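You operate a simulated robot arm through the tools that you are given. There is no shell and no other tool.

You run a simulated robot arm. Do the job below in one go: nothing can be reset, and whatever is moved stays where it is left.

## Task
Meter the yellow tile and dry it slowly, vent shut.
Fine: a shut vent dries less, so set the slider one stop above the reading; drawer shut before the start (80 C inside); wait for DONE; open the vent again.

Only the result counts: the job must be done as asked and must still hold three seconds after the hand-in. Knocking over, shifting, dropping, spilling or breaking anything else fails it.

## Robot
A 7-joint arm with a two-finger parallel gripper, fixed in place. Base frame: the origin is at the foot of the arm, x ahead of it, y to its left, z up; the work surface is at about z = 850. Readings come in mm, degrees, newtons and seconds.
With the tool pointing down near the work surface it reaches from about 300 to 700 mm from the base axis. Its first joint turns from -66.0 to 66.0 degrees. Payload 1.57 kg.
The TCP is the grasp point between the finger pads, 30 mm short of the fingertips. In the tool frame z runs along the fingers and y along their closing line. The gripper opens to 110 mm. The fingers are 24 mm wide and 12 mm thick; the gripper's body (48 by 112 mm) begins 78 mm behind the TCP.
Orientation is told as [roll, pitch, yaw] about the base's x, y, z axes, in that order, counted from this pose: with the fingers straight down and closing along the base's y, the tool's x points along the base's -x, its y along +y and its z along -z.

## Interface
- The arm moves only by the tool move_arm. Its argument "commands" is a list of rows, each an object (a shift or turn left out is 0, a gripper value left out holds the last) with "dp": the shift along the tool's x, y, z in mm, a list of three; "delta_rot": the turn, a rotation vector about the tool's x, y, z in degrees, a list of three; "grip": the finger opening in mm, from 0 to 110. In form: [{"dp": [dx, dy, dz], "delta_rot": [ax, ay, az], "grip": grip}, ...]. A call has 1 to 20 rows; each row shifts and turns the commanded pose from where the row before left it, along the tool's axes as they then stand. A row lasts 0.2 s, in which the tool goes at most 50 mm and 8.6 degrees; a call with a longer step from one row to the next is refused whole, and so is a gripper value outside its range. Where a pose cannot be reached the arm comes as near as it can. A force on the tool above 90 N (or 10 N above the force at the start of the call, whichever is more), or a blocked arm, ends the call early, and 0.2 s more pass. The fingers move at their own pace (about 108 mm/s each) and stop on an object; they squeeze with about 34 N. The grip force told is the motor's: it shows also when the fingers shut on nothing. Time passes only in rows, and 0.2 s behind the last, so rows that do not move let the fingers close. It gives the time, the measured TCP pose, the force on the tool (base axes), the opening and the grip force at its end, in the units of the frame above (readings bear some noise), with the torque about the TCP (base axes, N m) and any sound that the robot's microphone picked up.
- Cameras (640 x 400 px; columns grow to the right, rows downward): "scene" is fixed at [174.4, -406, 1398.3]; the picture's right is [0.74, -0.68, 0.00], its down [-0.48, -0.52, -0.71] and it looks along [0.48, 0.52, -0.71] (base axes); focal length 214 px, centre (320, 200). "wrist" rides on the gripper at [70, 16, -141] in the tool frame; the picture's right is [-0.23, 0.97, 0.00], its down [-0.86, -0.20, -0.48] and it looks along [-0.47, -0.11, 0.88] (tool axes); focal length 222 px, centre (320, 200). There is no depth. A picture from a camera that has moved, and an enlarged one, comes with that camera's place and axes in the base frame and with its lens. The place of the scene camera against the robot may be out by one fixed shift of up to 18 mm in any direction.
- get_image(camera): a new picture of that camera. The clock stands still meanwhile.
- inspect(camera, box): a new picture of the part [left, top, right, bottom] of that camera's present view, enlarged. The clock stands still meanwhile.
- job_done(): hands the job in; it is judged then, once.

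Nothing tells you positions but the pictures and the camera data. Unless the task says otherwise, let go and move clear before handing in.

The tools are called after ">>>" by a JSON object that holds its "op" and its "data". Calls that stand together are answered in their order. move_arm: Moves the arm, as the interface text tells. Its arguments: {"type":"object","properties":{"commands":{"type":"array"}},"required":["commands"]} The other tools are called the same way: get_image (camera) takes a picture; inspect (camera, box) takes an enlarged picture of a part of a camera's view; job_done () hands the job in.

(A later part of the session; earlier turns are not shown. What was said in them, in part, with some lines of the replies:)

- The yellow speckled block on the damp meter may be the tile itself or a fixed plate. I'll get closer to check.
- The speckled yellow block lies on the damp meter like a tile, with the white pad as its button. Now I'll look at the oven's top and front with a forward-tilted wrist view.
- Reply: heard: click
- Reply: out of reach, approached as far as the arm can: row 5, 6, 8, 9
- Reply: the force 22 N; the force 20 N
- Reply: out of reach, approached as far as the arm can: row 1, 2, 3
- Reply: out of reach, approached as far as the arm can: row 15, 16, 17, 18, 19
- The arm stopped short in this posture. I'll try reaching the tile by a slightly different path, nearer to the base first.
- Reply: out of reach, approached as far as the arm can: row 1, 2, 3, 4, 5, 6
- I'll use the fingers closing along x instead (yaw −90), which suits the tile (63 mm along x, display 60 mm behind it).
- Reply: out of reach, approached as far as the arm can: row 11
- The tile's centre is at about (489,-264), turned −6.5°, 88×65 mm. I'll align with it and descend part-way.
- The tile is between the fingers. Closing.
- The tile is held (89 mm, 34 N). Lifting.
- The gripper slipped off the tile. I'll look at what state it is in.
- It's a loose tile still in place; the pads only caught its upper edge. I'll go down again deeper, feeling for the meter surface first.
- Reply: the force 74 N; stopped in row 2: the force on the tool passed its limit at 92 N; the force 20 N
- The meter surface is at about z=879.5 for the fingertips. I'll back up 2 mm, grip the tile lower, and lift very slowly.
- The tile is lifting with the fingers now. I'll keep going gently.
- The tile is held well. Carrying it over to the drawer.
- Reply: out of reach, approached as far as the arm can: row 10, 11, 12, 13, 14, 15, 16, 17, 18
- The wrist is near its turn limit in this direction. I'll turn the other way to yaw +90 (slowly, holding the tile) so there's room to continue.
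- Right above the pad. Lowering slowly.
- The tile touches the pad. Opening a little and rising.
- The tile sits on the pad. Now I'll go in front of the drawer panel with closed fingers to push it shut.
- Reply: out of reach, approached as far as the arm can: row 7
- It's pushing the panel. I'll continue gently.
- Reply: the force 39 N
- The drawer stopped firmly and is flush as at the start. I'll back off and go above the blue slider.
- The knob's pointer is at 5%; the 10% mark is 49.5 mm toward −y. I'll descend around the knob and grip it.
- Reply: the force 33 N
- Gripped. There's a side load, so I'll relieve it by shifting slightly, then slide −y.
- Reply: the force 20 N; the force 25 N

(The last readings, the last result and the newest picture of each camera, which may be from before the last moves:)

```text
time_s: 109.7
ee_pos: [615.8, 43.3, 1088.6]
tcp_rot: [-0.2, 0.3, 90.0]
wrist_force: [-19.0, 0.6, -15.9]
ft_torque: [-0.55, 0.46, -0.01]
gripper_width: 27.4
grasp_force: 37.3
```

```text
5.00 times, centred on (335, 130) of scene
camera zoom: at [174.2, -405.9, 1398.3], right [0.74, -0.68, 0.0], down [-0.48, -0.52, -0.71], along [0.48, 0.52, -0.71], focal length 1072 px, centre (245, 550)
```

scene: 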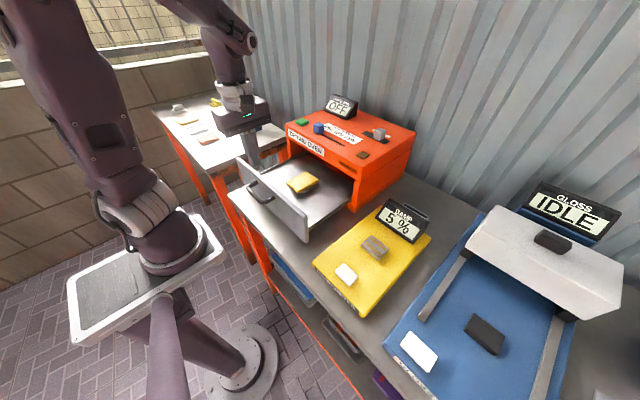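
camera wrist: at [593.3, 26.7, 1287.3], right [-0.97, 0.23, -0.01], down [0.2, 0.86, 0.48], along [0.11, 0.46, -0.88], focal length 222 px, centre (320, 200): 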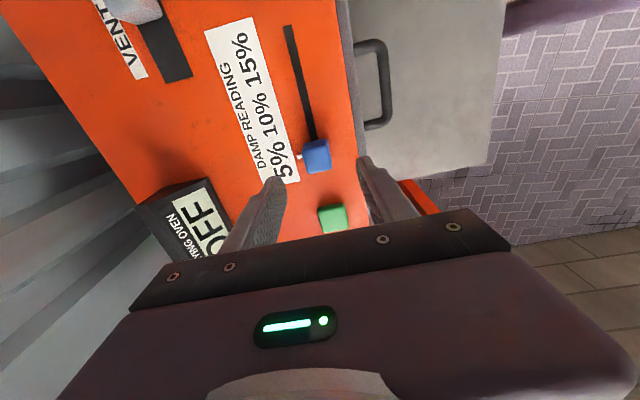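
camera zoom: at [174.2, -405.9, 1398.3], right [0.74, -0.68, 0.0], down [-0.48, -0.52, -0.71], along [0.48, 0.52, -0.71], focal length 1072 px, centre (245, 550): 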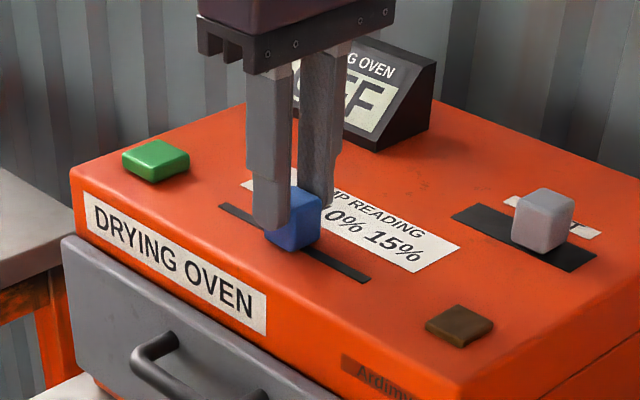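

The slider is near the middle stop. I'll release, rise and check the pointer.

>>> {"op": "move_arm", "data": {"commands": [{"grip": 60}, {}, {"dp": [0, 0, -30]}, {"dp": [0, 0, -40]}, {}]}}

>>> {"op": "inspect", "data": {"camera": "wrist", "box": [190, 60, 410, 230]}}

>>> {"op": "inspect", "data": {"camera": "scene", "box": [310, 100, 390, 170]}}

```text
time_s: 110.8
ee_pos: [615.8, 45.0, 1159.3]
tcp_rot: [-0.3, 0.2, 90.1]
wrist_force: [0.3, 1.2, -0.1]
ft_torque: [-0.01, -0.02, -0.01]
gripper_width: 59.8
grasp_force: 0.1
```

```text
2.35 times, centred on (300, 145) of wrist
camera zoom: at [597.3, -24.4, 1300.5], right [-0.97, 0.23, -0.01], down [0.2, 0.86, 0.48], along [0.11, 0.46, -0.88], focal length 523 px, centre (367, 329)
```

zoom: 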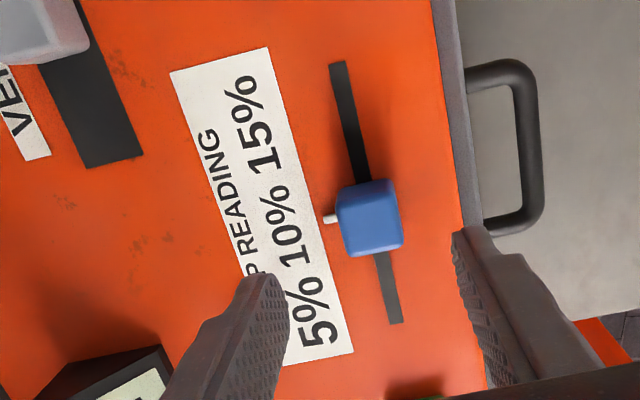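

```text
5.71 times, centred on (350, 135) of scene
camera zoom: at [174.4, -406.0, 1398.3], right [0.74, -0.68, 0.0], down [-0.48, -0.52, -0.71], along [0.48, 0.52, -0.71], focal length 1226 px, centre (149, 571)
```

zoom: 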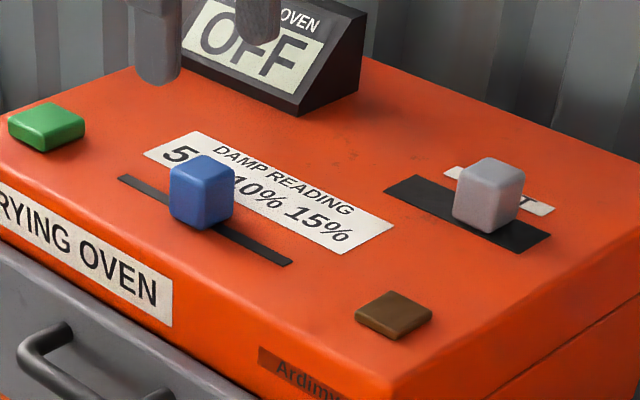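

The pointer is at 10% (middle stop). Now I'll look at the vent closely from above.

>>> {"op": "move_arm", "data": {"commands": [{"dp": [22, -15, -5]}, {"dp": [22, -15, 0]}, {"dp": [22, -15, 0]}, {"dp": [20, -15, 0]}, {"dp": [20, -10, 0]}, {}]}}

>>> {"op": "get_image", "data": {"camera": "wrist"}}

>>> {"op": "inspect", "data": {"camera": "wrist", "box": [220, 70, 400, 210]}}

```text
time_s: 112.2
ee_pos: [629.5, -23.9, 1146.3]
tcp_rot: [-0.4, 0.1, 90.0]
wrist_force: [0.6, 0.1, 0.3]
ft_torque: [-0.01, 0.0, -0.05]
gripper_width: 59.9
grasp_force: 0.1
out of reach, approached as far as the arm can: row 1, 2, 3, 4, 5
```

```text
taken
camera wrist: at [612.4, -93.4, 1288.3], right [-0.97, 0.23, -0.01], down [0.19, 0.86, 0.48], along [0.12, 0.46, -0.88], focal length 222 px, centre (320, 200)
```

wrist: 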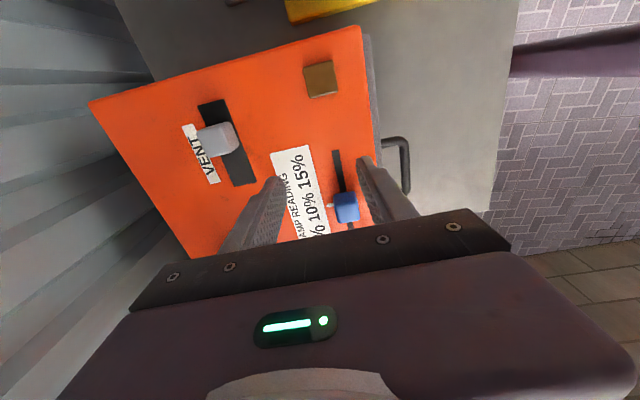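

```text
2.86 times, centred on (310, 140) of wrist
camera zoom: at [612.4, -93.4, 1288.3], right [-0.97, 0.23, -0.01], down [0.19, 0.86, 0.48], along [0.12, 0.46, -0.88], focal length 635 px, centre (349, 371)
```

zoom: 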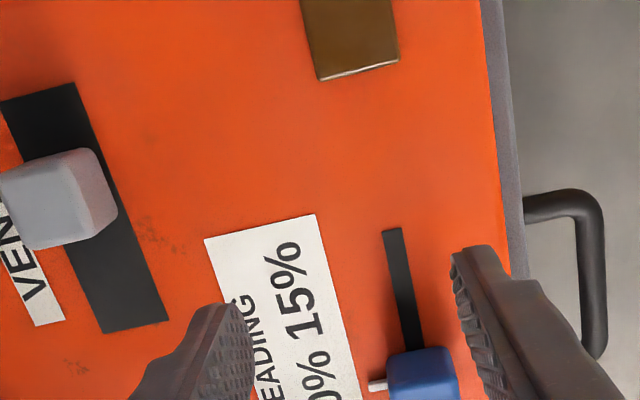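

>>> {"op": "inspect", "data": {"camera": "wrist", "box": [170, 85, 270, 195]}}

>>> {"op": "inspect", "data": {"camera": "scene", "box": [355, 115, 410, 155]}}

```text
3.64 times, centred on (220, 140) of wrist
camera zoom: at [612.4, -93.4, 1288.3], right [-0.97, 0.23, -0.01], down [0.19, 0.86, 0.48], along [0.12, 0.46, -0.88], focal length 808 px, centre (684, 418)
```

zoom: 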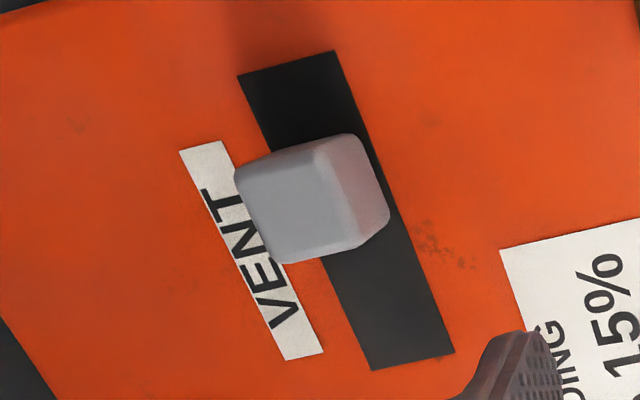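

```text
10.00 times, centred on (382, 135) of scene
camera zoom: at [174.4, -406.0, 1398.3], right [0.74, -0.68, 0.0], down [-0.48, -0.52, -0.71], along [0.48, 0.52, -0.71], focal length 2145 px, centre (-305, 850)
```

zoom: 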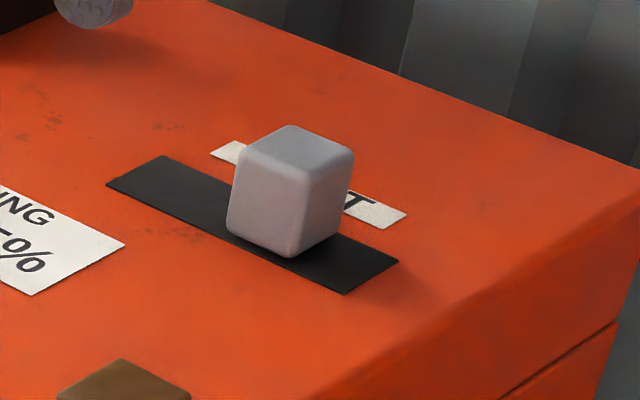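

The vent label shows no end marks; since it must be opened "again", the present position is open. I need to tilt the tool forward to reach it; I'll set up on the −y side of its knob with closed fingers.

>>> {"op": "move_arm", "data": {"commands": [{"dp": [24, 10, -7], "grip": 0}, {"dp": [24, 10, -7]}, {"dp": [24, 10, -7]}, {"delta_rot": [8, 0, 0]}, {"delta_rot": [8, 0, 0]}, {"delta_rot": [8, 0, 0]}, {"delta_rot": [8, 0, 0]}, {"delta_rot": [8, 0, 0]}, {}]}}

>>> {"op": "get_image", "data": {"camera": "wrist"}}

>>> {"op": "get_image", "data": {"camera": "scene"}}

```text
time_s: 114.2
ee_pos: [602.3, -97.9, 1167.0]
tcp_rot: [-40.6, 0.1, 90.0]
wrist_force: [-0.3, 0.0, -1.1]
ft_torque: [0.01, 0.01, 0.01]
gripper_width: 0.0
grasp_force: 21.1
```

```text
taken
camera wrist: at [497.5, -165.9, 1265.5], right [-0.74, 0.23, -0.63], down [-0.16, 0.86, 0.49], along [0.65, 0.47, -0.6], focal length 222 px, centre (320, 200)
```

wrist: 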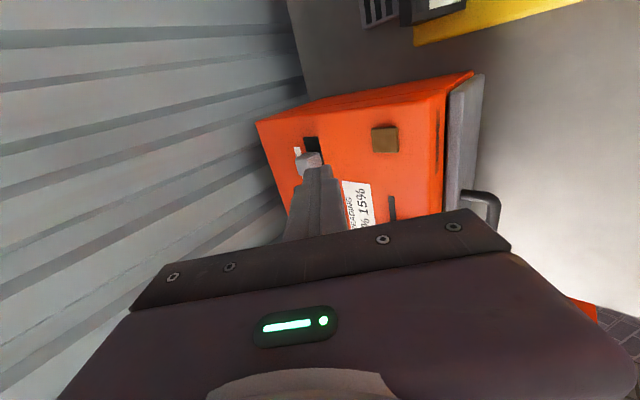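

```text
taken
```

scene: 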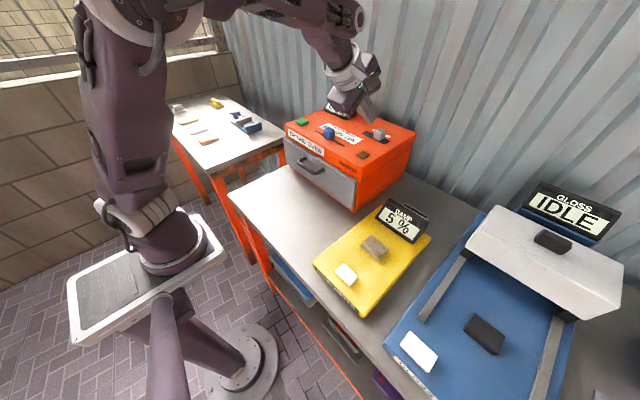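

>>> {"op": "move_arm", "data": {"commands": [{"dp": [2, -6.6, 24]}, {"dp": [0, -6.6, 24]}, {"dp": [0, -6.6, 24]}, {"dp": [0, -6.7, 24]}, {}]}}

>>> {"op": "get_image", "data": {"camera": "wrist"}}

>>> {"op": "inspect", "data": {"camera": "scene", "box": [330, 80, 430, 170]}}

```text
time_s: 115.5
ee_pos: [687.1, -98.5, 1111.8]
tcp_rot: [-40.4, 0.1, 90.0]
wrist_force: [0.2, -0.4, 0.4]
ft_torque: [-0.03, 0.0, -0.01]
gripper_width: 0.0
grasp_force: 21.6
```

```text
taken
camera wrist: at [580.6, -167.3, 1209.0], right [-0.74, 0.23, -0.63], down [-0.16, 0.86, 0.49], along [0.65, 0.47, -0.6], focal length 222 px, centre (320, 200)
```

wrist: 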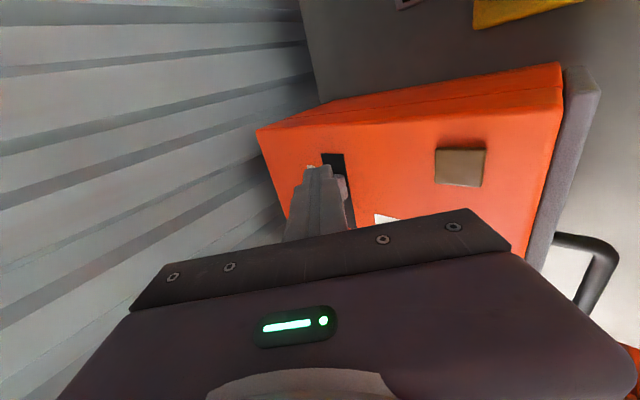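

```text
4.44 times, centred on (380, 125) of scene
camera zoom: at [174.5, -406.0, 1398.3], right [0.74, -0.68, 0.0], down [-0.48, -0.52, -0.71], along [0.48, 0.52, -0.71], focal length 953 px, centre (53, 533)
```

zoom: 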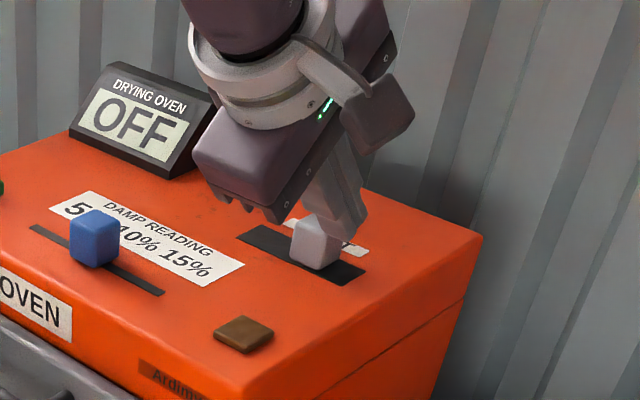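

>>> {"op": "move_arm", "data": {"commands": [{"dp": [2, 0.8, 14]}, {"dp": [0, 0.7, 14]}, {"dp": [0, 0.7, 8]}, {}]}}

>>> {"op": "inspect", "data": {"camera": "wrist", "box": [230, 120, 450, 240]}}

>>> {"op": "inspect", "data": {"camera": "scene", "box": [345, 95, 425, 165]}}

```text
time_s: 116.5
ee_pos: [706.2, -101.2, 1083.5]
tcp_rot: [-40.5, 0.1, 90.1]
wrist_force: [-0.2, 0.1, 0.2]
ft_torque: [-0.02, 0.0, 0.0]
gripper_width: 0.1
grasp_force: 21.9
```

```text
2.91 times, centred on (340, 180) of wrist
camera zoom: at [601.2, -169.8, 1181.3], right [-0.74, 0.23, -0.63], down [-0.16, 0.86, 0.49], along [0.65, 0.47, -0.6], focal length 646 px, centre (262, 258)
```

zoom: 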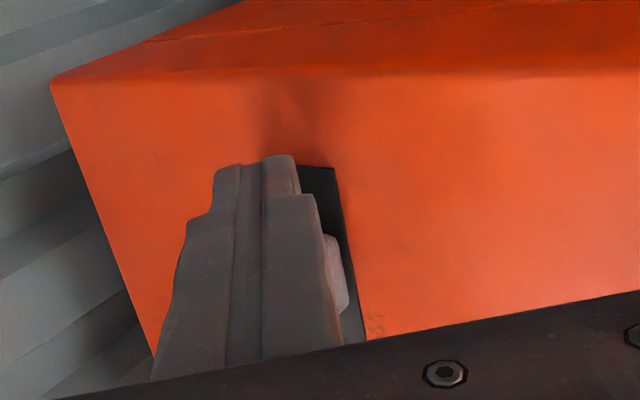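

```text
5.71 times, centred on (385, 130) of scene
camera zoom: at [174.5, -406.0, 1398.3], right [0.74, -0.68, 0.0], down [-0.48, -0.52, -0.71], along [0.48, 0.52, -0.71], focal length 1226 px, centre (-51, 600)
```

zoom: 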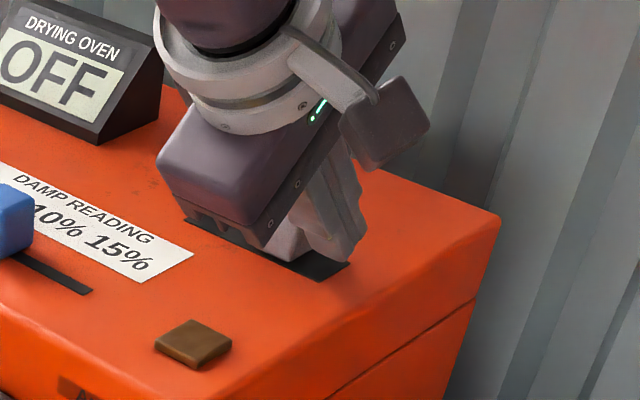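

Fingers are on the knob's −y side. Pushing toward +y in small steps.

>>> {"op": "move_arm", "data": {"commands": [{"dp": [-5, 0, 0]}, {"dp": [-4, 0, 0]}, {"dp": [-4, 0, 0]}, {"dp": [-4, 0, 0]}, {"dp": [-4, 0, 0]}]}}

>>> {"op": "inspect", "data": {"camera": "scene", "box": [345, 95, 425, 165]}}

```text
time_s: 117.7
ee_pos: [705.9, -80.5, 1082.9]
tcp_rot: [-40.5, 0.0, 90.1]
wrist_force: [-0.4, -1.0, 0.0]
ft_torque: [-0.04, 0.06, 0.02]
gripper_width: 0.0
grasp_force: 21.3
```

```text
5.71 times, centred on (385, 130) of scene
camera zoom: at [174.4, -406.0, 1398.3], right [0.74, -0.68, 0.0], down [-0.48, -0.52, -0.71], along [0.48, 0.52, -0.71], focal length 1226 px, centre (-51, 600)
```

zoom: 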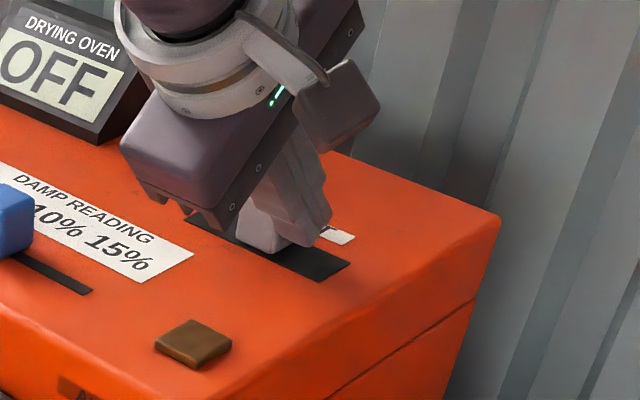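

>>> {"op": "move_arm", "data": {"commands": [{"dp": [-4, 0, 0]}, {"dp": [-4, 0, 0]}, {"dp": [-3, 0, 0]}, {"dp": [-3, 0, 0]}]}}

>>> {"op": "inspect", "data": {"camera": "scene", "box": [345, 95, 425, 165]}}

```text
time_s: 118.7
ee_pos: [706.4, -65.8, 1083.8]
tcp_rot: [-40.4, 0.0, 90.1]
wrist_force: [-0.3, -0.5, -0.8]
ft_torque: [-0.01, 0.0, -0.03]
gripper_width: 0.0
grasp_force: 21.4
```

```text
5.71 times, centred on (385, 130) of scene
camera zoom: at [174.4, -406.0, 1398.3], right [0.74, -0.68, 0.0], down [-0.48, -0.52, -0.71], along [0.48, 0.52, -0.71], focal length 1226 px, centre (-51, 600)
```

zoom: 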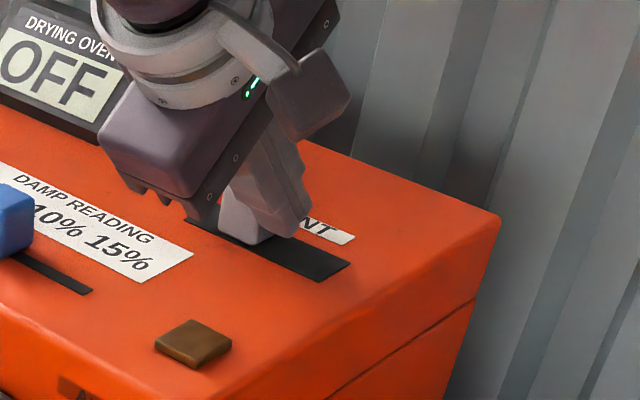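

>>> {"op": "move_arm", "data": {"commands": [{"dp": [-2, 0, 0]}, {"dp": [-2, 0, 0]}, {"dp": [-2, 0, 0]}]}}

>>> {"op": "move_arm", "data": {"commands": [{"dp": [-2, 0, 0]}, {"dp": [-2, 0, 0]}]}}

>>> {"op": "inspect", "data": {"camera": "scene", "box": [345, 95, 425, 165]}}

```text
time_s: 119.5
ee_pos: [706.5, -60.8, 1084.1]
tcp_rot: [-40.5, 0.1, 90.0]
wrist_force: [0.4, -0.8, 0.0]
ft_torque: [0.0, 0.01, 0.02]
gripper_width: 0.0
grasp_force: 21.5
```

```text
time_s: 120.0
ee_pos: [707.4, -56.8, 1083.8]
tcp_rot: [-40.4, 0.1, 90.0]
wrist_force: [0.1, 0.1, -0.5]
ft_torque: [0.0, 0.02, 0.0]
gripper_width: 0.0
grasp_force: 21.1
```

```text
5.71 times, centred on (385, 130) of scene
camera zoom: at [174.4, -406.0, 1398.3], right [0.74, -0.68, 0.0], down [-0.48, -0.52, -0.71], along [0.48, 0.52, -0.71], focal length 1226 px, centre (-51, 600)
```

zoom: 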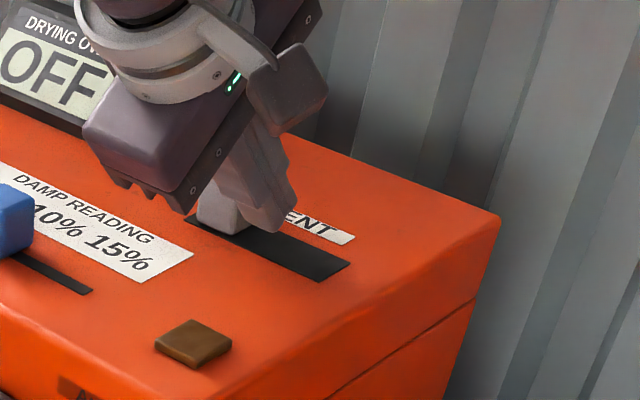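

>>> {"op": "move_arm", "data": {"commands": [{"dp": [-2, 0, 0]}, {"dp": [-2, 0, 0]}, {"dp": [-2, 0, 0]}]}}

>>> {"op": "inspect", "data": {"camera": "scene", "box": [345, 95, 425, 165]}}

>>> {"op": "inspect", "data": {"camera": "wrist", "box": [230, 120, 450, 240]}}

```text
time_s: 120.8
ee_pos: [706.0, -50.6, 1083.5]
tcp_rot: [-40.4, 0.1, 90.0]
wrist_force: [-0.1, -0.8, 0.0]
ft_torque: [-0.01, -0.01, -0.02]
gripper_width: 0.1
grasp_force: 21.5
```

```text
5.71 times, centred on (385, 130) of scene
camera zoom: at [174.4, -406.0, 1398.3], right [0.74, -0.68, 0.0], down [-0.48, -0.52, -0.71], along [0.48, 0.52, -0.71], focal length 1226 px, centre (-51, 600)
```

zoom: 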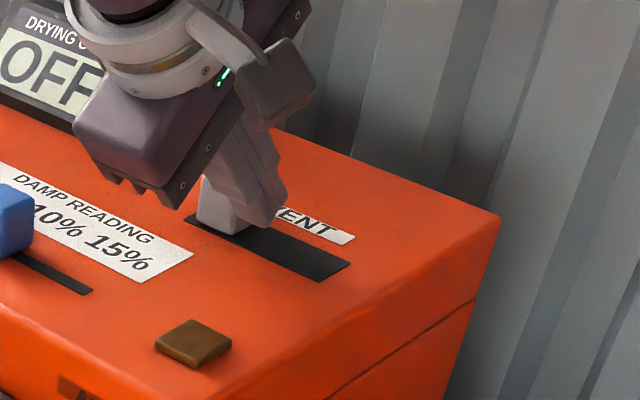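

```text
2.91 times, centred on (340, 180) of wrist
camera zoom: at [601.2, -119.3, 1180.9], right [-0.74, 0.23, -0.63], down [-0.16, 0.86, 0.49], along [0.65, 0.47, -0.6], focal length 646 px, centre (262, 258)
```

zoom: 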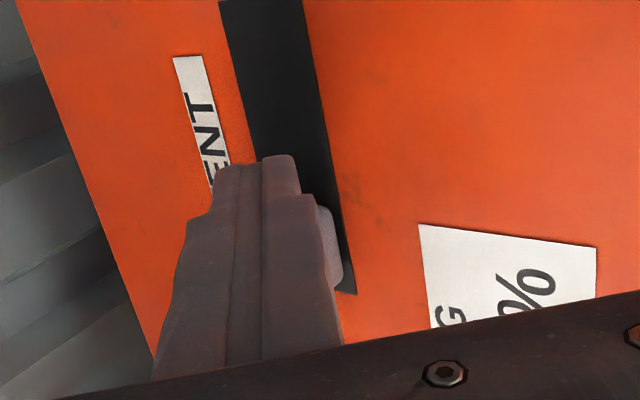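

>>> {"op": "move_arm", "data": {"commands": [{"dp": [-2, 0, 0]}, {"dp": [-2, 0, 0]}]}}

>>> {"op": "move_arm", "data": {"commands": [{"dp": [-2, 0, 0]}, {"dp": [-1, 0, 0]}]}}

>>> {"op": "inspect", "data": {"camera": "scene", "box": [345, 95, 425, 165]}}

```text
time_s: 121.5
ee_pos: [707.0, -50.0, 1083.6]
tcp_rot: [-40.3, 0.3, 89.8]
wrist_force: [-4.1, -19.4, -0.8]
ft_torque: [-0.32, -0.1, -0.21]
gripper_width: 0.2
grasp_force: 21.6
```

```text
time_s: 122.0
ee_pos: [707.1, -48.3, 1082.7]
tcp_rot: [-40.4, 0.3, 89.6]
wrist_force: [-3.5, -37.5, 6.2]
ft_torque: [-0.51, 0.45, -0.39]
gripper_width: 0.0
grasp_force: 22.0
```

```text
5.71 times, centred on (385, 130) of scene
camera zoom: at [174.2, -407.1, 1398.0], right [0.74, -0.68, 0.0], down [-0.48, -0.52, -0.71], along [0.48, 0.52, -0.71], focal length 1226 px, centre (-51, 600)
```

zoom: 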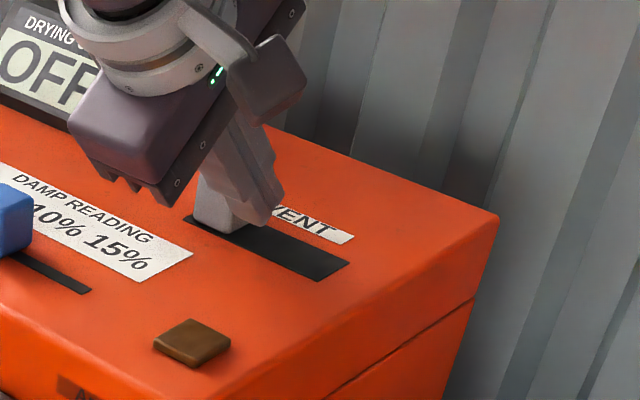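

The knob hit its end stop at the +y side. I'll back off and look at the now uncovered label.

>>> {"op": "move_arm", "data": {"commands": [{"dp": [6, 0, 0]}, {"dp": [14, 0, 0]}, {"dp": [0, 0, -30]}, {"dp": [0, 0, -40]}, {"dp": [0, 0, -40]}, {}]}}

>>> {"op": "inspect", "data": {"camera": "scene", "box": [345, 105, 425, 165]}}

>>> {"op": "get_image", "data": {"camera": "wrist"}}

>>> {"op": "inspect", "data": {"camera": "wrist", "box": [220, 80, 400, 220]}}

```text
time_s: 123.5
ee_pos: [632.5, -62.3, 1169.0]
tcp_rot: [-40.4, 0.0, 90.1]
wrist_force: [1.5, 0.2, -0.8]
ft_torque: [-0.02, 0.0, 0.02]
gripper_width: 0.0
grasp_force: 21.1
```

```text
6.67 times, centred on (385, 135) of scene
camera zoom: at [174.4, -406.0, 1398.3], right [0.74, -0.68, 0.0], down [-0.48, -0.52, -0.71], along [0.48, 0.52, -0.71], focal length 1430 px, centre (-113, 633)
```

zoom: 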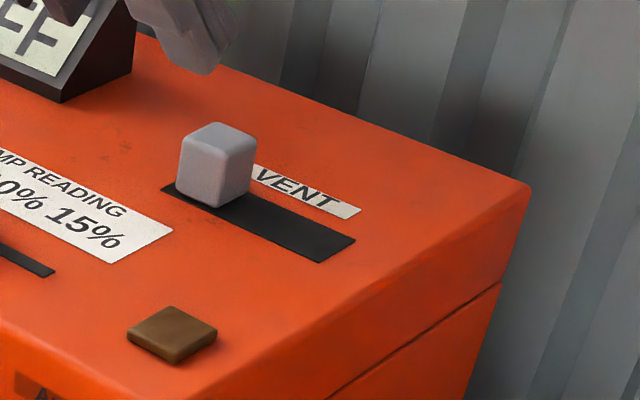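

```text
taken
camera wrist: at [528.2, -131.2, 1266.1], right [-0.74, 0.23, -0.63], down [-0.16, 0.86, 0.49], along [0.65, 0.47, -0.6], focal length 222 px, centre (320, 200)
```

wrist: 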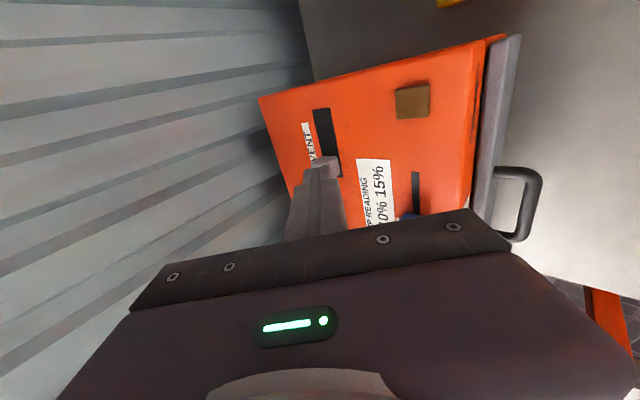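

```text
2.86 times, centred on (310, 150) of wrist
camera zoom: at [528.2, -131.2, 1266.1], right [-0.74, 0.23, -0.63], down [-0.16, 0.86, 0.49], along [0.65, 0.47, -0.6], focal length 635 px, centre (349, 343)
```

zoom: 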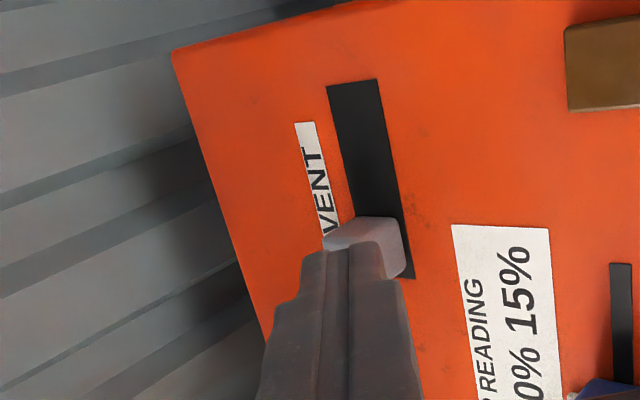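

The knob sits at the left end now. By the oven's left-to-right scale (left = least), this end is shut, and it started about three-quarters toward the right (open) end. Next I'll go to the green start button at about (612,181).

>>> {"op": "move_arm", "data": {"commands": [{"dp": [-34.7, 5.3, -2.6]}, {"dp": [-34.7, 5.3, -2.6]}, {"dp": [-34.7, 5.3, -2.6]}, {"dp": [-34.7, 5.3, -2.6]}, {"dp": [-34.7, 5.3, -2.6]}, {"dp": [-34.7, 5.3, -2.6]}, {"dp": [-34.7, 5.3, -2.6]}, {"delta_rot": [-6.8, 0, 0]}, {"delta_rot": [-6.8, 0, 0]}, {"delta_rot": [-6.8, 0, 0]}, {}]}}

>>> {"op": "get_image", "data": {"camera": "wrist"}}

>>> {"op": "get_image", "data": {"camera": "scene"}}

```text
time_s: 125.8
ee_pos: [596.1, 180.7, 1156.9]
tcp_rot: [-19.9, 0.1, 90.1]
wrist_force: [-0.7, 0.6, 0.4]
ft_torque: [-0.01, 0.01, -0.01]
gripper_width: 0.1
grasp_force: 21.1
```

```text
taken
camera wrist: at [530.5, 111.4, 1284.1], right [-0.92, 0.23, -0.33], down [0.02, 0.86, 0.52], along [0.4, 0.47, -0.79], focal length 222 px, centre (320, 200)
```

wrist: 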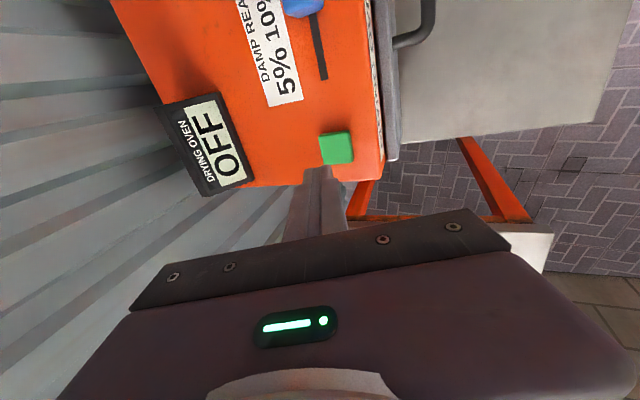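

```text
taken
```

scene: 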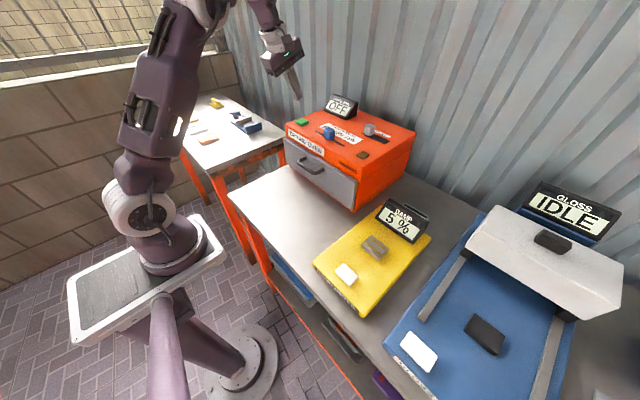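

>>> {"op": "move_arm", "data": {"commands": [{"dp": [-0.4, 4, 20]}, {"dp": [-0.3, 4, 20]}, {"dp": [-0.3, 4, 19.5]}, {}]}}

>>> {"op": "inspect", "data": {"camera": "scene", "box": [270, 80, 430, 220]}}

>>> {"op": "inspect", "data": {"camera": "wrist", "box": [220, 60, 440, 240]}}

```text
time_s: 126.8
ee_pos: [604.6, 180.3, 1095.6]
tcp_rot: [-20.0, 0.1, 90.0]
wrist_force: [0.6, 0.0, -0.4]
ft_torque: [0.01, 0.0, 0.01]
gripper_width: 0.0
grasp_force: 21.3
```

```text
2.86 times, centred on (350, 150) of scene
camera zoom: at [174.4, -406.0, 1398.3], right [0.74, -0.68, 0.0], down [-0.48, -0.52, -0.71], along [0.48, 0.52, -0.71], focal length 613 px, centre (234, 343)
```

zoom: 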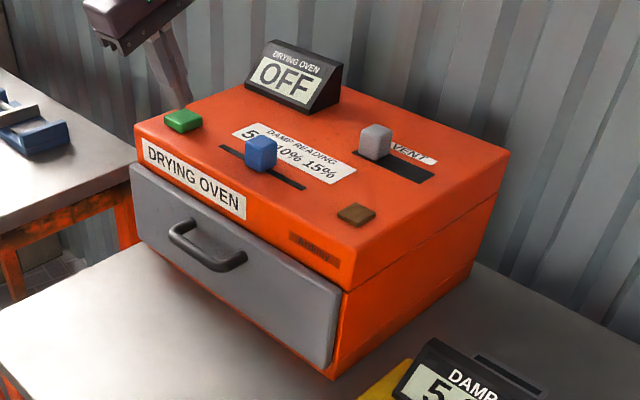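

```text
2.22 times, centred on (330, 150) of wrist
camera zoom: at [539.6, 111.1, 1223.8], right [-0.92, 0.23, -0.33], down [0.02, 0.86, 0.52], along [0.4, 0.46, -0.79], focal length 494 px, centre (298, 311)
```

zoom: 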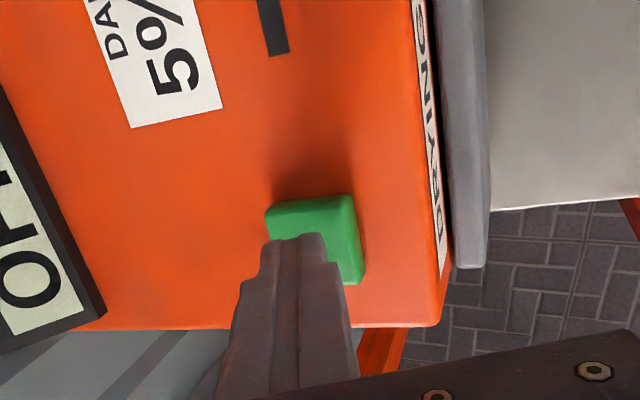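

Drawer shut, slider at 10%, vent shut. Pressing the green start button.

>>> {"op": "move_arm", "data": {"commands": [{"dp": [-1, 2, 5.6]}, {"dp": [0, 0.7, 1.9]}, {"dp": [0, 0.7, 1.9]}]}}

>>> {"op": "move_arm", "data": {"commands": [{"dp": [0, 0.7, 1.9]}, {"dp": [0, 0.35, 0.95]}]}}

```text
time_s: 127.7
ee_pos: [604.8, 180.6, 1086.8]
tcp_rot: [-19.9, 0.2, 90.0]
wrist_force: [0.0, 0.4, -0.6]
ft_torque: [0.0, -0.02, -0.03]
gripper_width: 0.1
grasp_force: 21.0
```

```text
time_s: 128.2
ee_pos: [604.7, 181.2, 1083.4]
tcp_rot: [-20.1, 0.1, 90.1]
wrist_force: [-0.5, -0.3, 2.0]
ft_torque: [-0.03, 0.01, -0.02]
gripper_width: 0.3
grasp_force: 21.7
```

>>> {"op": "move_arm", "data": {"commands": [{"dp": [0, 0.5, 1.4]}, {"dp": [0, 0.35, 0.95]}]}}

>>> {"op": "inspect", "data": {"camera": "scene", "box": [270, 80, 430, 220]}}

```text
time_s: 128.8
ee_pos: [604.2, 181.0, 1080.7]
tcp_rot: [-20.0, 0.0, 90.1]
wrist_force: [0.6, 0.1, 1.7]
ft_torque: [0.01, -0.02, 0.0]
gripper_width: 0.0
grasp_force: 21.4
```

```text
2.86 times, centred on (350, 150) of scene
camera zoom: at [174.4, -406.0, 1398.3], right [0.74, -0.68, 0.0], down [-0.48, -0.52, -0.71], along [0.48, 0.52, -0.71], focal length 613 px, centre (234, 343)
```

zoom: 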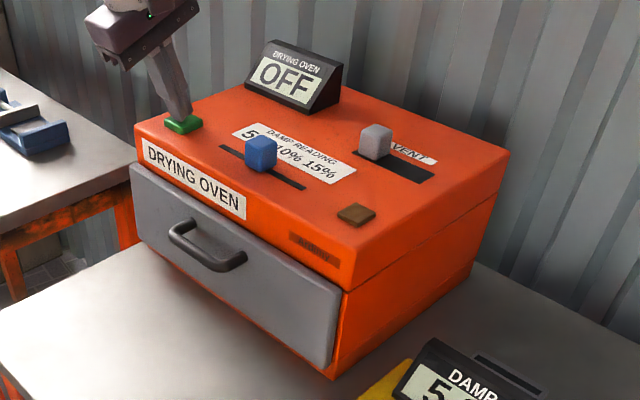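

Contact but no click yet; pressing a little more.

>>> {"op": "move_arm", "data": {"commands": [{"dp": [0, 0.7, 1.9]}, {"dp": [0, 0.35, 0.95]}]}}

>>> {"op": "inspect", "data": {"camera": "scene", "box": [270, 80, 430, 220]}}

```text
time_s: 129.4
ee_pos: [603.9, 182.5, 1077.3]
tcp_rot: [-20.0, 0.2, 90.0]
wrist_force: [-0.1, -1.1, 3.7]
ft_torque: [-0.07, 0.0, -0.04]
gripper_width: 0.0
grasp_force: 21.3
heard: click
```

```text
2.86 times, centred on (350, 150) of scene
camera zoom: at [174.4, -406.1, 1398.3], right [0.74, -0.68, 0.0], down [-0.48, -0.52, -0.71], along [0.48, 0.52, -0.71], focal length 613 px, centre (234, 343)
```

zoom: 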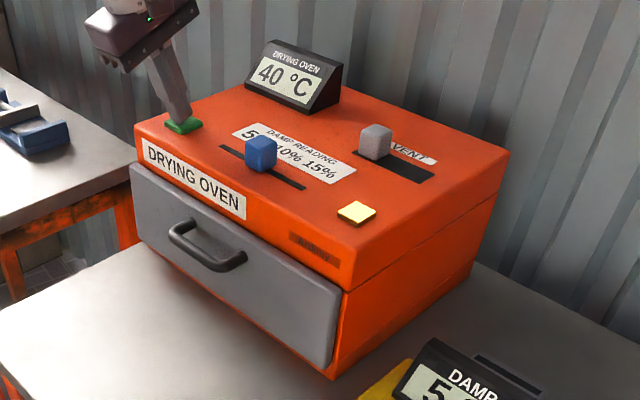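

It clicked; the oven heats (40 °C) and its lamp is lit. I'll lift off and wait.

>>> {"op": "move_arm", "data": {"commands": [{"dp": [0, -2, -8]}, {"dp": [0, -7, -19]}, {"dp": [0, -12, -32]}, {}, {}, {}, {}, {}, {}, {}]}}

>>> {"op": "inspect", "data": {"camera": "scene", "box": [270, 80, 430, 220]}}

```text
time_s: 131.7
ee_pos: [604.5, 181.3, 1141.8]
tcp_rot: [-20.0, 0.1, 90.0]
wrist_force: [0.3, -1.0, -0.4]
ft_torque: [0.0, 0.02, -0.03]
gripper_width: 0.0
grasp_force: 21.4
```

```text
2.86 times, centred on (350, 150) of scene
camera zoom: at [174.4, -406.0, 1398.3], right [0.74, -0.68, 0.0], down [-0.48, -0.52, -0.71], along [0.48, 0.52, -0.71], focal length 613 px, centre (234, 343)
```

zoom: 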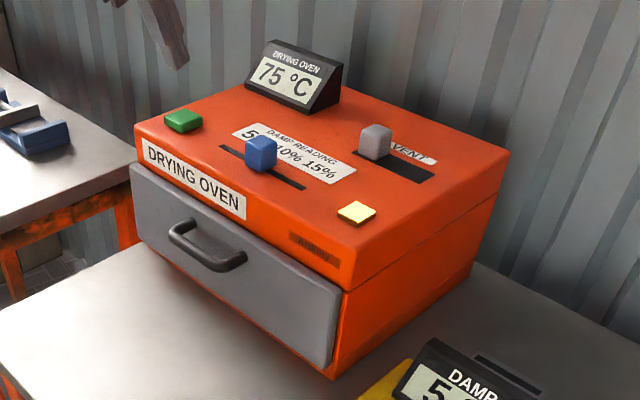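

>>> {"op": "move_arm", "data": {"commands": [{}, {}, {}, {}, {}, {}, {}, {}, {}, {}, {}, {}, {}, {}, {}, {}, {}, {}, {}, {}]}}

>>> {"op": "inspect", "data": {"camera": "scene", "box": [270, 80, 430, 220]}}

```text
time_s: 135.8
ee_pos: [603.6, 181.8, 1141.7]
tcp_rot: [-20.1, 0.1, 90.0]
wrist_force: [0.0, 0.3, -0.4]
ft_torque: [0.0, -0.01, 0.01]
gripper_width: 0.0
grasp_force: 21.2
```

```text
2.86 times, centred on (350, 150) of scene
camera zoom: at [174.4, -406.0, 1398.3], right [0.74, -0.68, 0.0], down [-0.48, -0.52, -0.71], along [0.48, 0.52, -0.71], focal length 613 px, centre (234, 343)
```

zoom: 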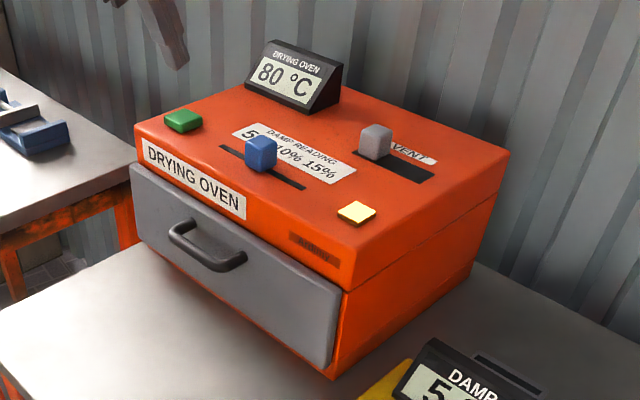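

It is at 80 °C and drying. I'll keep waiting.

>>> {"op": "move_arm", "data": {"commands": [{}, {}, {}, {}, {}, {}, {}, {}, {}, {}, {}, {}, {}, {}, {}, {}, {}, {}, {}, {}]}}

>>> {"op": "inspect", "data": {"camera": "scene", "box": [270, 80, 430, 220]}}

>>> {"op": "move_arm", "data": {"commands": [{}, {}, {}, {}, {}, {}, {}, {}, {}, {}, {}, {}, {}, {}, {}, {}, {}, {}, {}, {}]}}

>>> {"op": "inspect", "data": {"camera": "scene", "box": [270, 80, 430, 220]}}

```text
time_s: 140.1
ee_pos: [602.9, 181.0, 1140.7]
tcp_rot: [-20.0, 0.2, 89.9]
wrist_force: [0.2, -0.1, 0.7]
ft_torque: [0.04, 0.03, 0.01]
gripper_width: 0.0
grasp_force: 21.5
```

```text
2.86 times, centred on (350, 150) of scene
camera zoom: at [174.4, -406.0, 1398.3], right [0.74, -0.68, 0.0], down [-0.48, -0.52, -0.71], along [0.48, 0.52, -0.71], focal length 613 px, centre (234, 343)
```

zoom: 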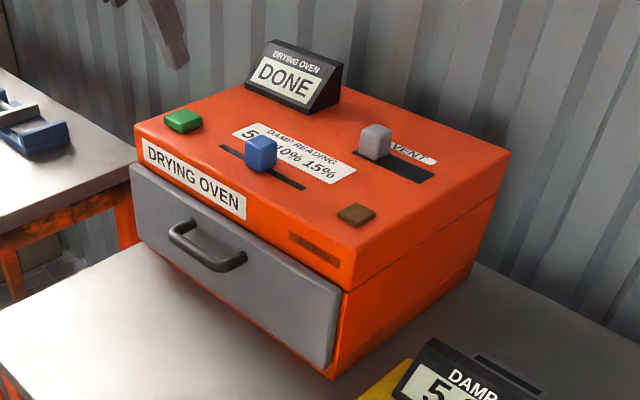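

```text
time_s: 144.2
ee_pos: [603.9, 181.4, 1142.1]
tcp_rot: [-20.0, 0.1, 89.9]
wrist_force: [1.1, -0.1, 0.1]
ft_torque: [-0.01, -0.02, -0.03]
gripper_width: 0.0
grasp_force: 21.7
```

```text
2.86 times, centred on (350, 150) of scene
camera zoom: at [174.4, -406.0, 1398.3], right [0.74, -0.68, 0.0], down [-0.48, -0.52, -0.71], along [0.48, 0.52, -0.71], focal length 613 px, centre (234, 343)
```

zoom: 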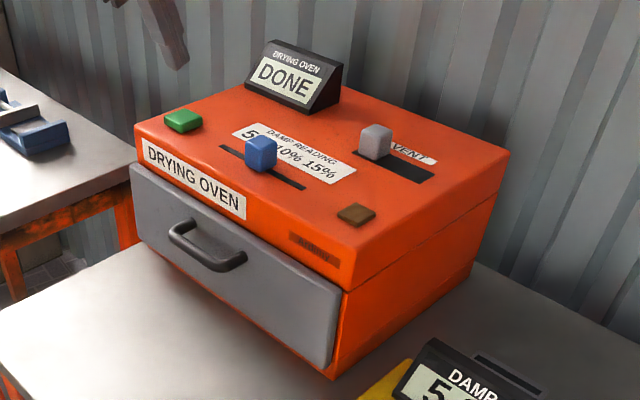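

DONE is shown. Now I'll reopen the vent: go to the +y side of its knob and push it back toward −y.

>>> {"op": "move_arm", "data": {"commands": [{"dp": [33.5, -3.6, -4]}, {"dp": [33.5, -3.6, -4]}, {"dp": [33.5, -3.6, -4]}, {"dp": [33.5, -3.6, -4]}, {"dp": [33.5, -3.6, -4]}, {"delta_rot": [6.8, 0, 0]}, {"delta_rot": [6.8, 0, 0]}, {"delta_rot": [6.8, 0, 0]}, {"dp": [0, -3.8, 25]}, {"dp": [0, -3.8, 25]}, {"dp": [0, -3.8, 25]}, {}]}}

>>> {"op": "inspect", "data": {"camera": "wrist", "box": [220, 80, 440, 240]}}

>>> {"op": "inspect", "data": {"camera": "scene", "box": [320, 80, 420, 170]}}

```text
time_s: 146.8
ee_pos: [671.2, 14.7, 1117.4]
tcp_rot: [-40.4, 0.1, 90.0]
wrist_force: [-0.4, -0.2, 0.0]
ft_torque: [-0.02, 0.0, -0.02]
gripper_width: 0.0
grasp_force: 21.2
```

```text
2.50 times, centred on (330, 160) of wrist
camera zoom: at [566.4, -54.0, 1214.1], right [-0.74, 0.23, -0.63], down [-0.16, 0.86, 0.49], along [0.65, 0.47, -0.6], focal length 555 px, centre (295, 300)
```

zoom: 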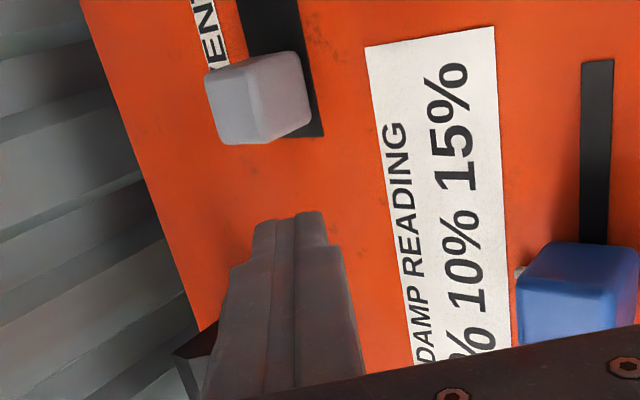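

```text
4.44 times, centred on (370, 125) of scene
camera zoom: at [174.5, -406.0, 1398.3], right [0.74, -0.68, 0.0], down [-0.48, -0.52, -0.71], along [0.48, 0.52, -0.71], focal length 953 px, centre (98, 533)
```

zoom: 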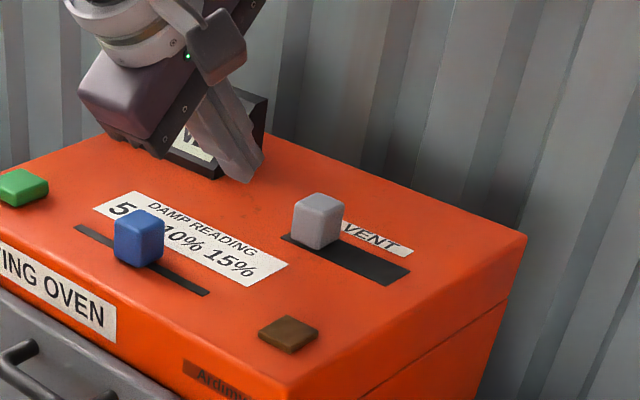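

>>> {"op": "move_arm", "data": {"commands": [{"dp": [0, -2.3, 18]}, {"dp": [0, -2.3, 18]}, {"dp": [0, -2.2, 14]}, {}]}}

>>> {"op": "inspect", "data": {"camera": "wrist", "box": [220, 80, 440, 240]}}

>>> {"op": "inspect", "data": {"camera": "scene", "box": [320, 80, 420, 170]}}

```text
time_s: 147.8
ee_pos: [709.4, 14.7, 1081.7]
tcp_rot: [-40.5, 0.1, 90.0]
wrist_force: [-0.3, 0.3, 0.2]
ft_torque: [0.01, -0.02, -0.01]
gripper_width: 0.0
grasp_force: 21.8
```

```text
2.50 times, centred on (330, 160) of wrist
camera zoom: at [603.5, -54.0, 1180.1], right [-0.74, 0.23, -0.63], down [-0.16, 0.86, 0.49], along [0.65, 0.47, -0.6], focal length 555 px, centre (295, 300)
```

zoom: 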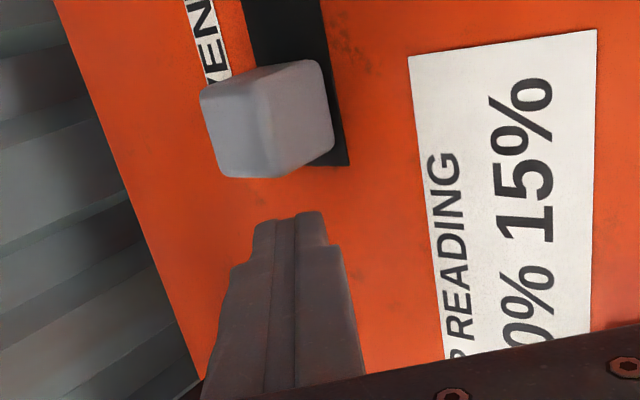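

```text
4.44 times, centred on (370, 125) of scene
camera zoom: at [174.5, -406.0, 1398.3], right [0.74, -0.68, 0.0], down [-0.48, -0.52, -0.71], along [0.48, 0.52, -0.71], focal length 953 px, centre (98, 533)
```

zoom: 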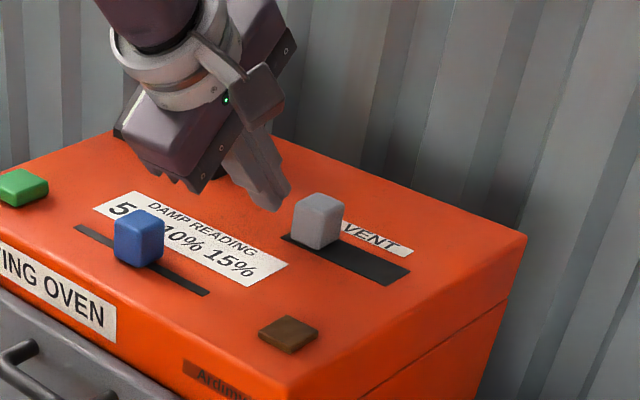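

>>> {"op": "move_arm", "data": {"commands": [{"dp": [6, 0, 0]}, {"dp": [5, 0, 0]}, {"dp": [5, 0, 0]}, {"dp": [5, 0, 0]}, {"dp": [5, 0, 0]}, {"dp": [5, 0, 0]}, {"dp": [5, 0, 0]}, {"dp": [5, 0, 0]}, {"dp": [5, 0, 0]}, {"dp": [5, 0, 0]}, {"dp": [3, 0, 0]}]}}

>>> {"op": "inspect", "data": {"camera": "scene", "box": [320, 80, 420, 170]}}

>>> {"op": "inspect", "data": {"camera": "wrist", "box": [220, 80, 440, 240]}}

```text
time_s: 150.2
ee_pos: [708.7, -39.1, 1082.4]
tcp_rot: [-40.4, 0.1, 90.0]
wrist_force: [0.0, 1.2, -0.7]
ft_torque: [-0.01, 0.02, -0.01]
gripper_width: 0.0
grasp_force: 21.1
```

```text
4.44 times, centred on (370, 125) of scene
camera zoom: at [174.5, -406.0, 1398.3], right [0.74, -0.68, 0.0], down [-0.48, -0.52, -0.71], along [0.48, 0.52, -0.71], focal length 953 px, centre (98, 533)
```

zoom: 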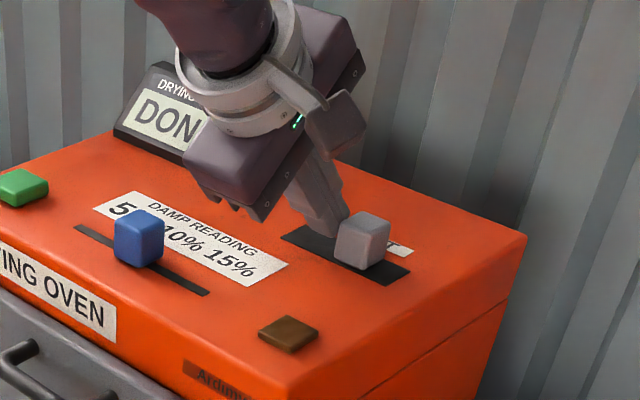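

```text
2.50 times, centred on (330, 160) of wrist
camera zoom: at [603.4, -107.5, 1180.4], right [-0.74, 0.23, -0.63], down [-0.16, 0.86, 0.49], along [0.65, 0.47, -0.6], focal length 555 px, centre (295, 300)
```

zoom: 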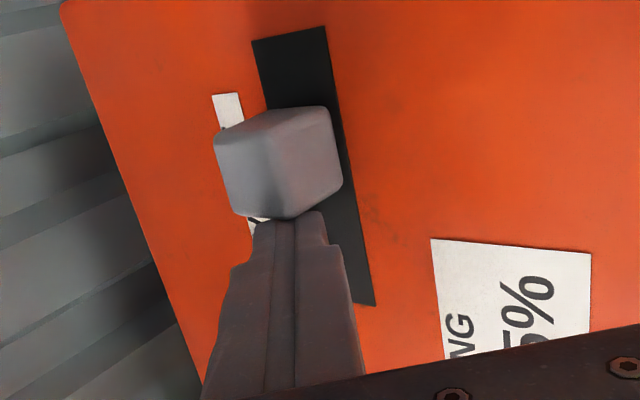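

It's back near its starting spot; I'll push on to the fully open end.

>>> {"op": "move_arm", "data": {"commands": [{"dp": [3, 0, 0]}, {"dp": [3, 0, 0]}, {"dp": [2, 0, 0]}, {"dp": [2, 0, 0]}]}}

>>> {"op": "move_arm", "data": {"commands": [{"dp": [2, 0, 0]}, {"dp": [1.5, 0, 0]}]}}

>>> {"op": "inspect", "data": {"camera": "scene", "box": [320, 80, 420, 170]}}

```text
time_s: 151.2
ee_pos: [708.4, -40.2, 1083.4]
tcp_rot: [-40.3, -0.2, 90.6]
wrist_force: [-18.5, 48.1, -2.1]
ft_torque: [0.75, 0.31, 0.38]
gripper_width: 0.0
grasp_force: 21.5
```

```text
time_s: 151.8
ee_pos: [708.9, -41.3, 1083.4]
tcp_rot: [-40.4, -0.4, 90.9]
wrist_force: [-16.0, 57.2, -5.4]
ft_torque: [0.91, 0.34, 0.38]
gripper_width: 0.0
grasp_force: 21.5
```

```text
4.44 times, centred on (370, 125) of scene
camera zoom: at [174.1, -404.2, 1398.9], right [0.74, -0.68, 0.0], down [-0.48, -0.52, -0.71], along [0.48, 0.52, -0.71], focal length 953 px, centre (98, 533)
```

zoom: 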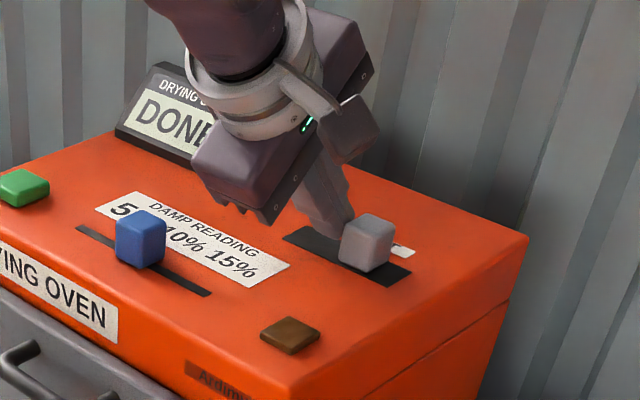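

It hits its stop right at the starting position, confirming that this is the fully open end. I'll back away.

>>> {"op": "move_arm", "data": {"commands": [{"dp": [-6, 0, 0]}, {"dp": [-10, 0, 0]}, {"dp": [0, 0, -30]}, {"dp": [0, 0, -40]}, {"dp": [0, 0, -40]}, {"dp": [0, 20, -40]}, {}, {}]}}

>>> {"op": "get_image", "data": {"camera": "scene"}}

>>> {"op": "inspect", "data": {"camera": "scene", "box": [270, 80, 430, 220]}}

>>> {"op": "inspect", "data": {"camera": "scene", "box": [355, 115, 410, 155]}}

```text
time_s: 153.7
ee_pos: [596.2, -37.1, 1184.0]
tcp_rot: [-40.4, 0.0, 90.1]
wrist_force: [0.1, -1.1, -0.3]
ft_torque: [0.0, 0.01, 0.0]
gripper_width: 0.0
grasp_force: 20.8
```

```text
taken
```

scene: 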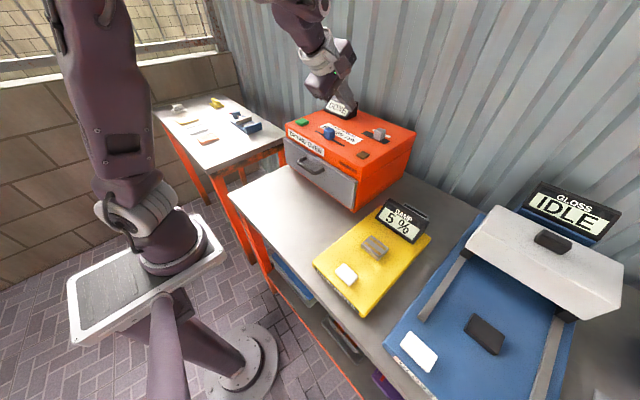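

```text
2.86 times, centred on (350, 150) of scene
camera zoom: at [174.4, -406.0, 1398.3], right [0.74, -0.68, 0.0], down [-0.48, -0.52, -0.71], along [0.48, 0.52, -0.71], focal length 613 px, centre (234, 343)
```

zoom: 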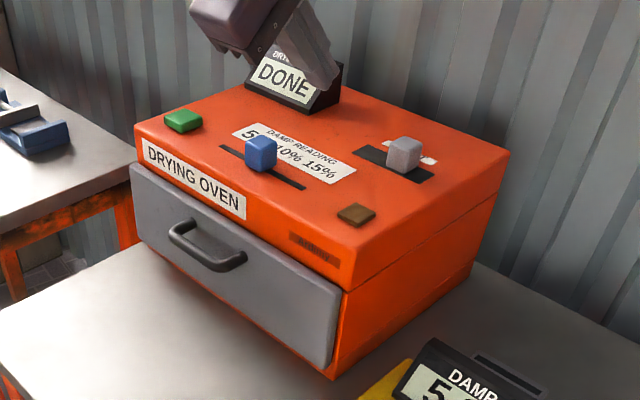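

```text
10.00 times, centred on (382, 135) of scene
camera zoom: at [174.4, -406.0, 1398.3], right [0.74, -0.68, 0.0], down [-0.48, -0.52, -0.71], along [0.48, 0.52, -0.71], focal length 2145 px, centre (-305, 850)
```

zoom: 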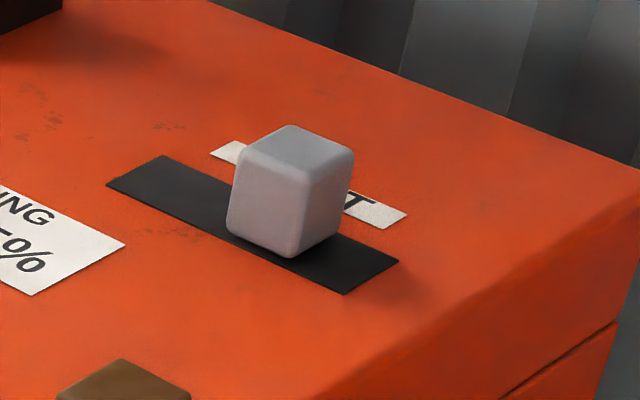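

The vent knob is exactly where it started (open), the oven shows DONE with the drawer shut, and everything else stands in place. The arm is clear, so I'm handing in.

>>> {"op": "job_done", "data": {}}

```text
The job is handed in.
```

The yellow tile is metered and dried, and I've handed the job in; I haven't seen the verdict.

- **Reading:** the damp meter showed 5%, so I set the slider one stop up, at 10%.
- **Drying:** I put the tile on the pad in the drawer, shut the drawer and slid the vent to its left end stop before pressing start. The oven went to 80 °C and then showed DONE.
- **Vent:** its label doesn't mark open or shut. I took the starting position as open because you asked for it opened "again". It is now back at its starting position, which is the other end stop.
- **Where things are now:** the tile is still in the oven with the drawer shut. The arm is empty and clear, and nothing else looks out of place in the final pictures.
- **Handling slips:**
  - My first grip slipped off as I lifted; the tile stayed on the meter and shifted about 1–2 mm.
  - I pressed on the meter's surface with up to 92 N while feeling for its height, and the meter doesn't look moved.
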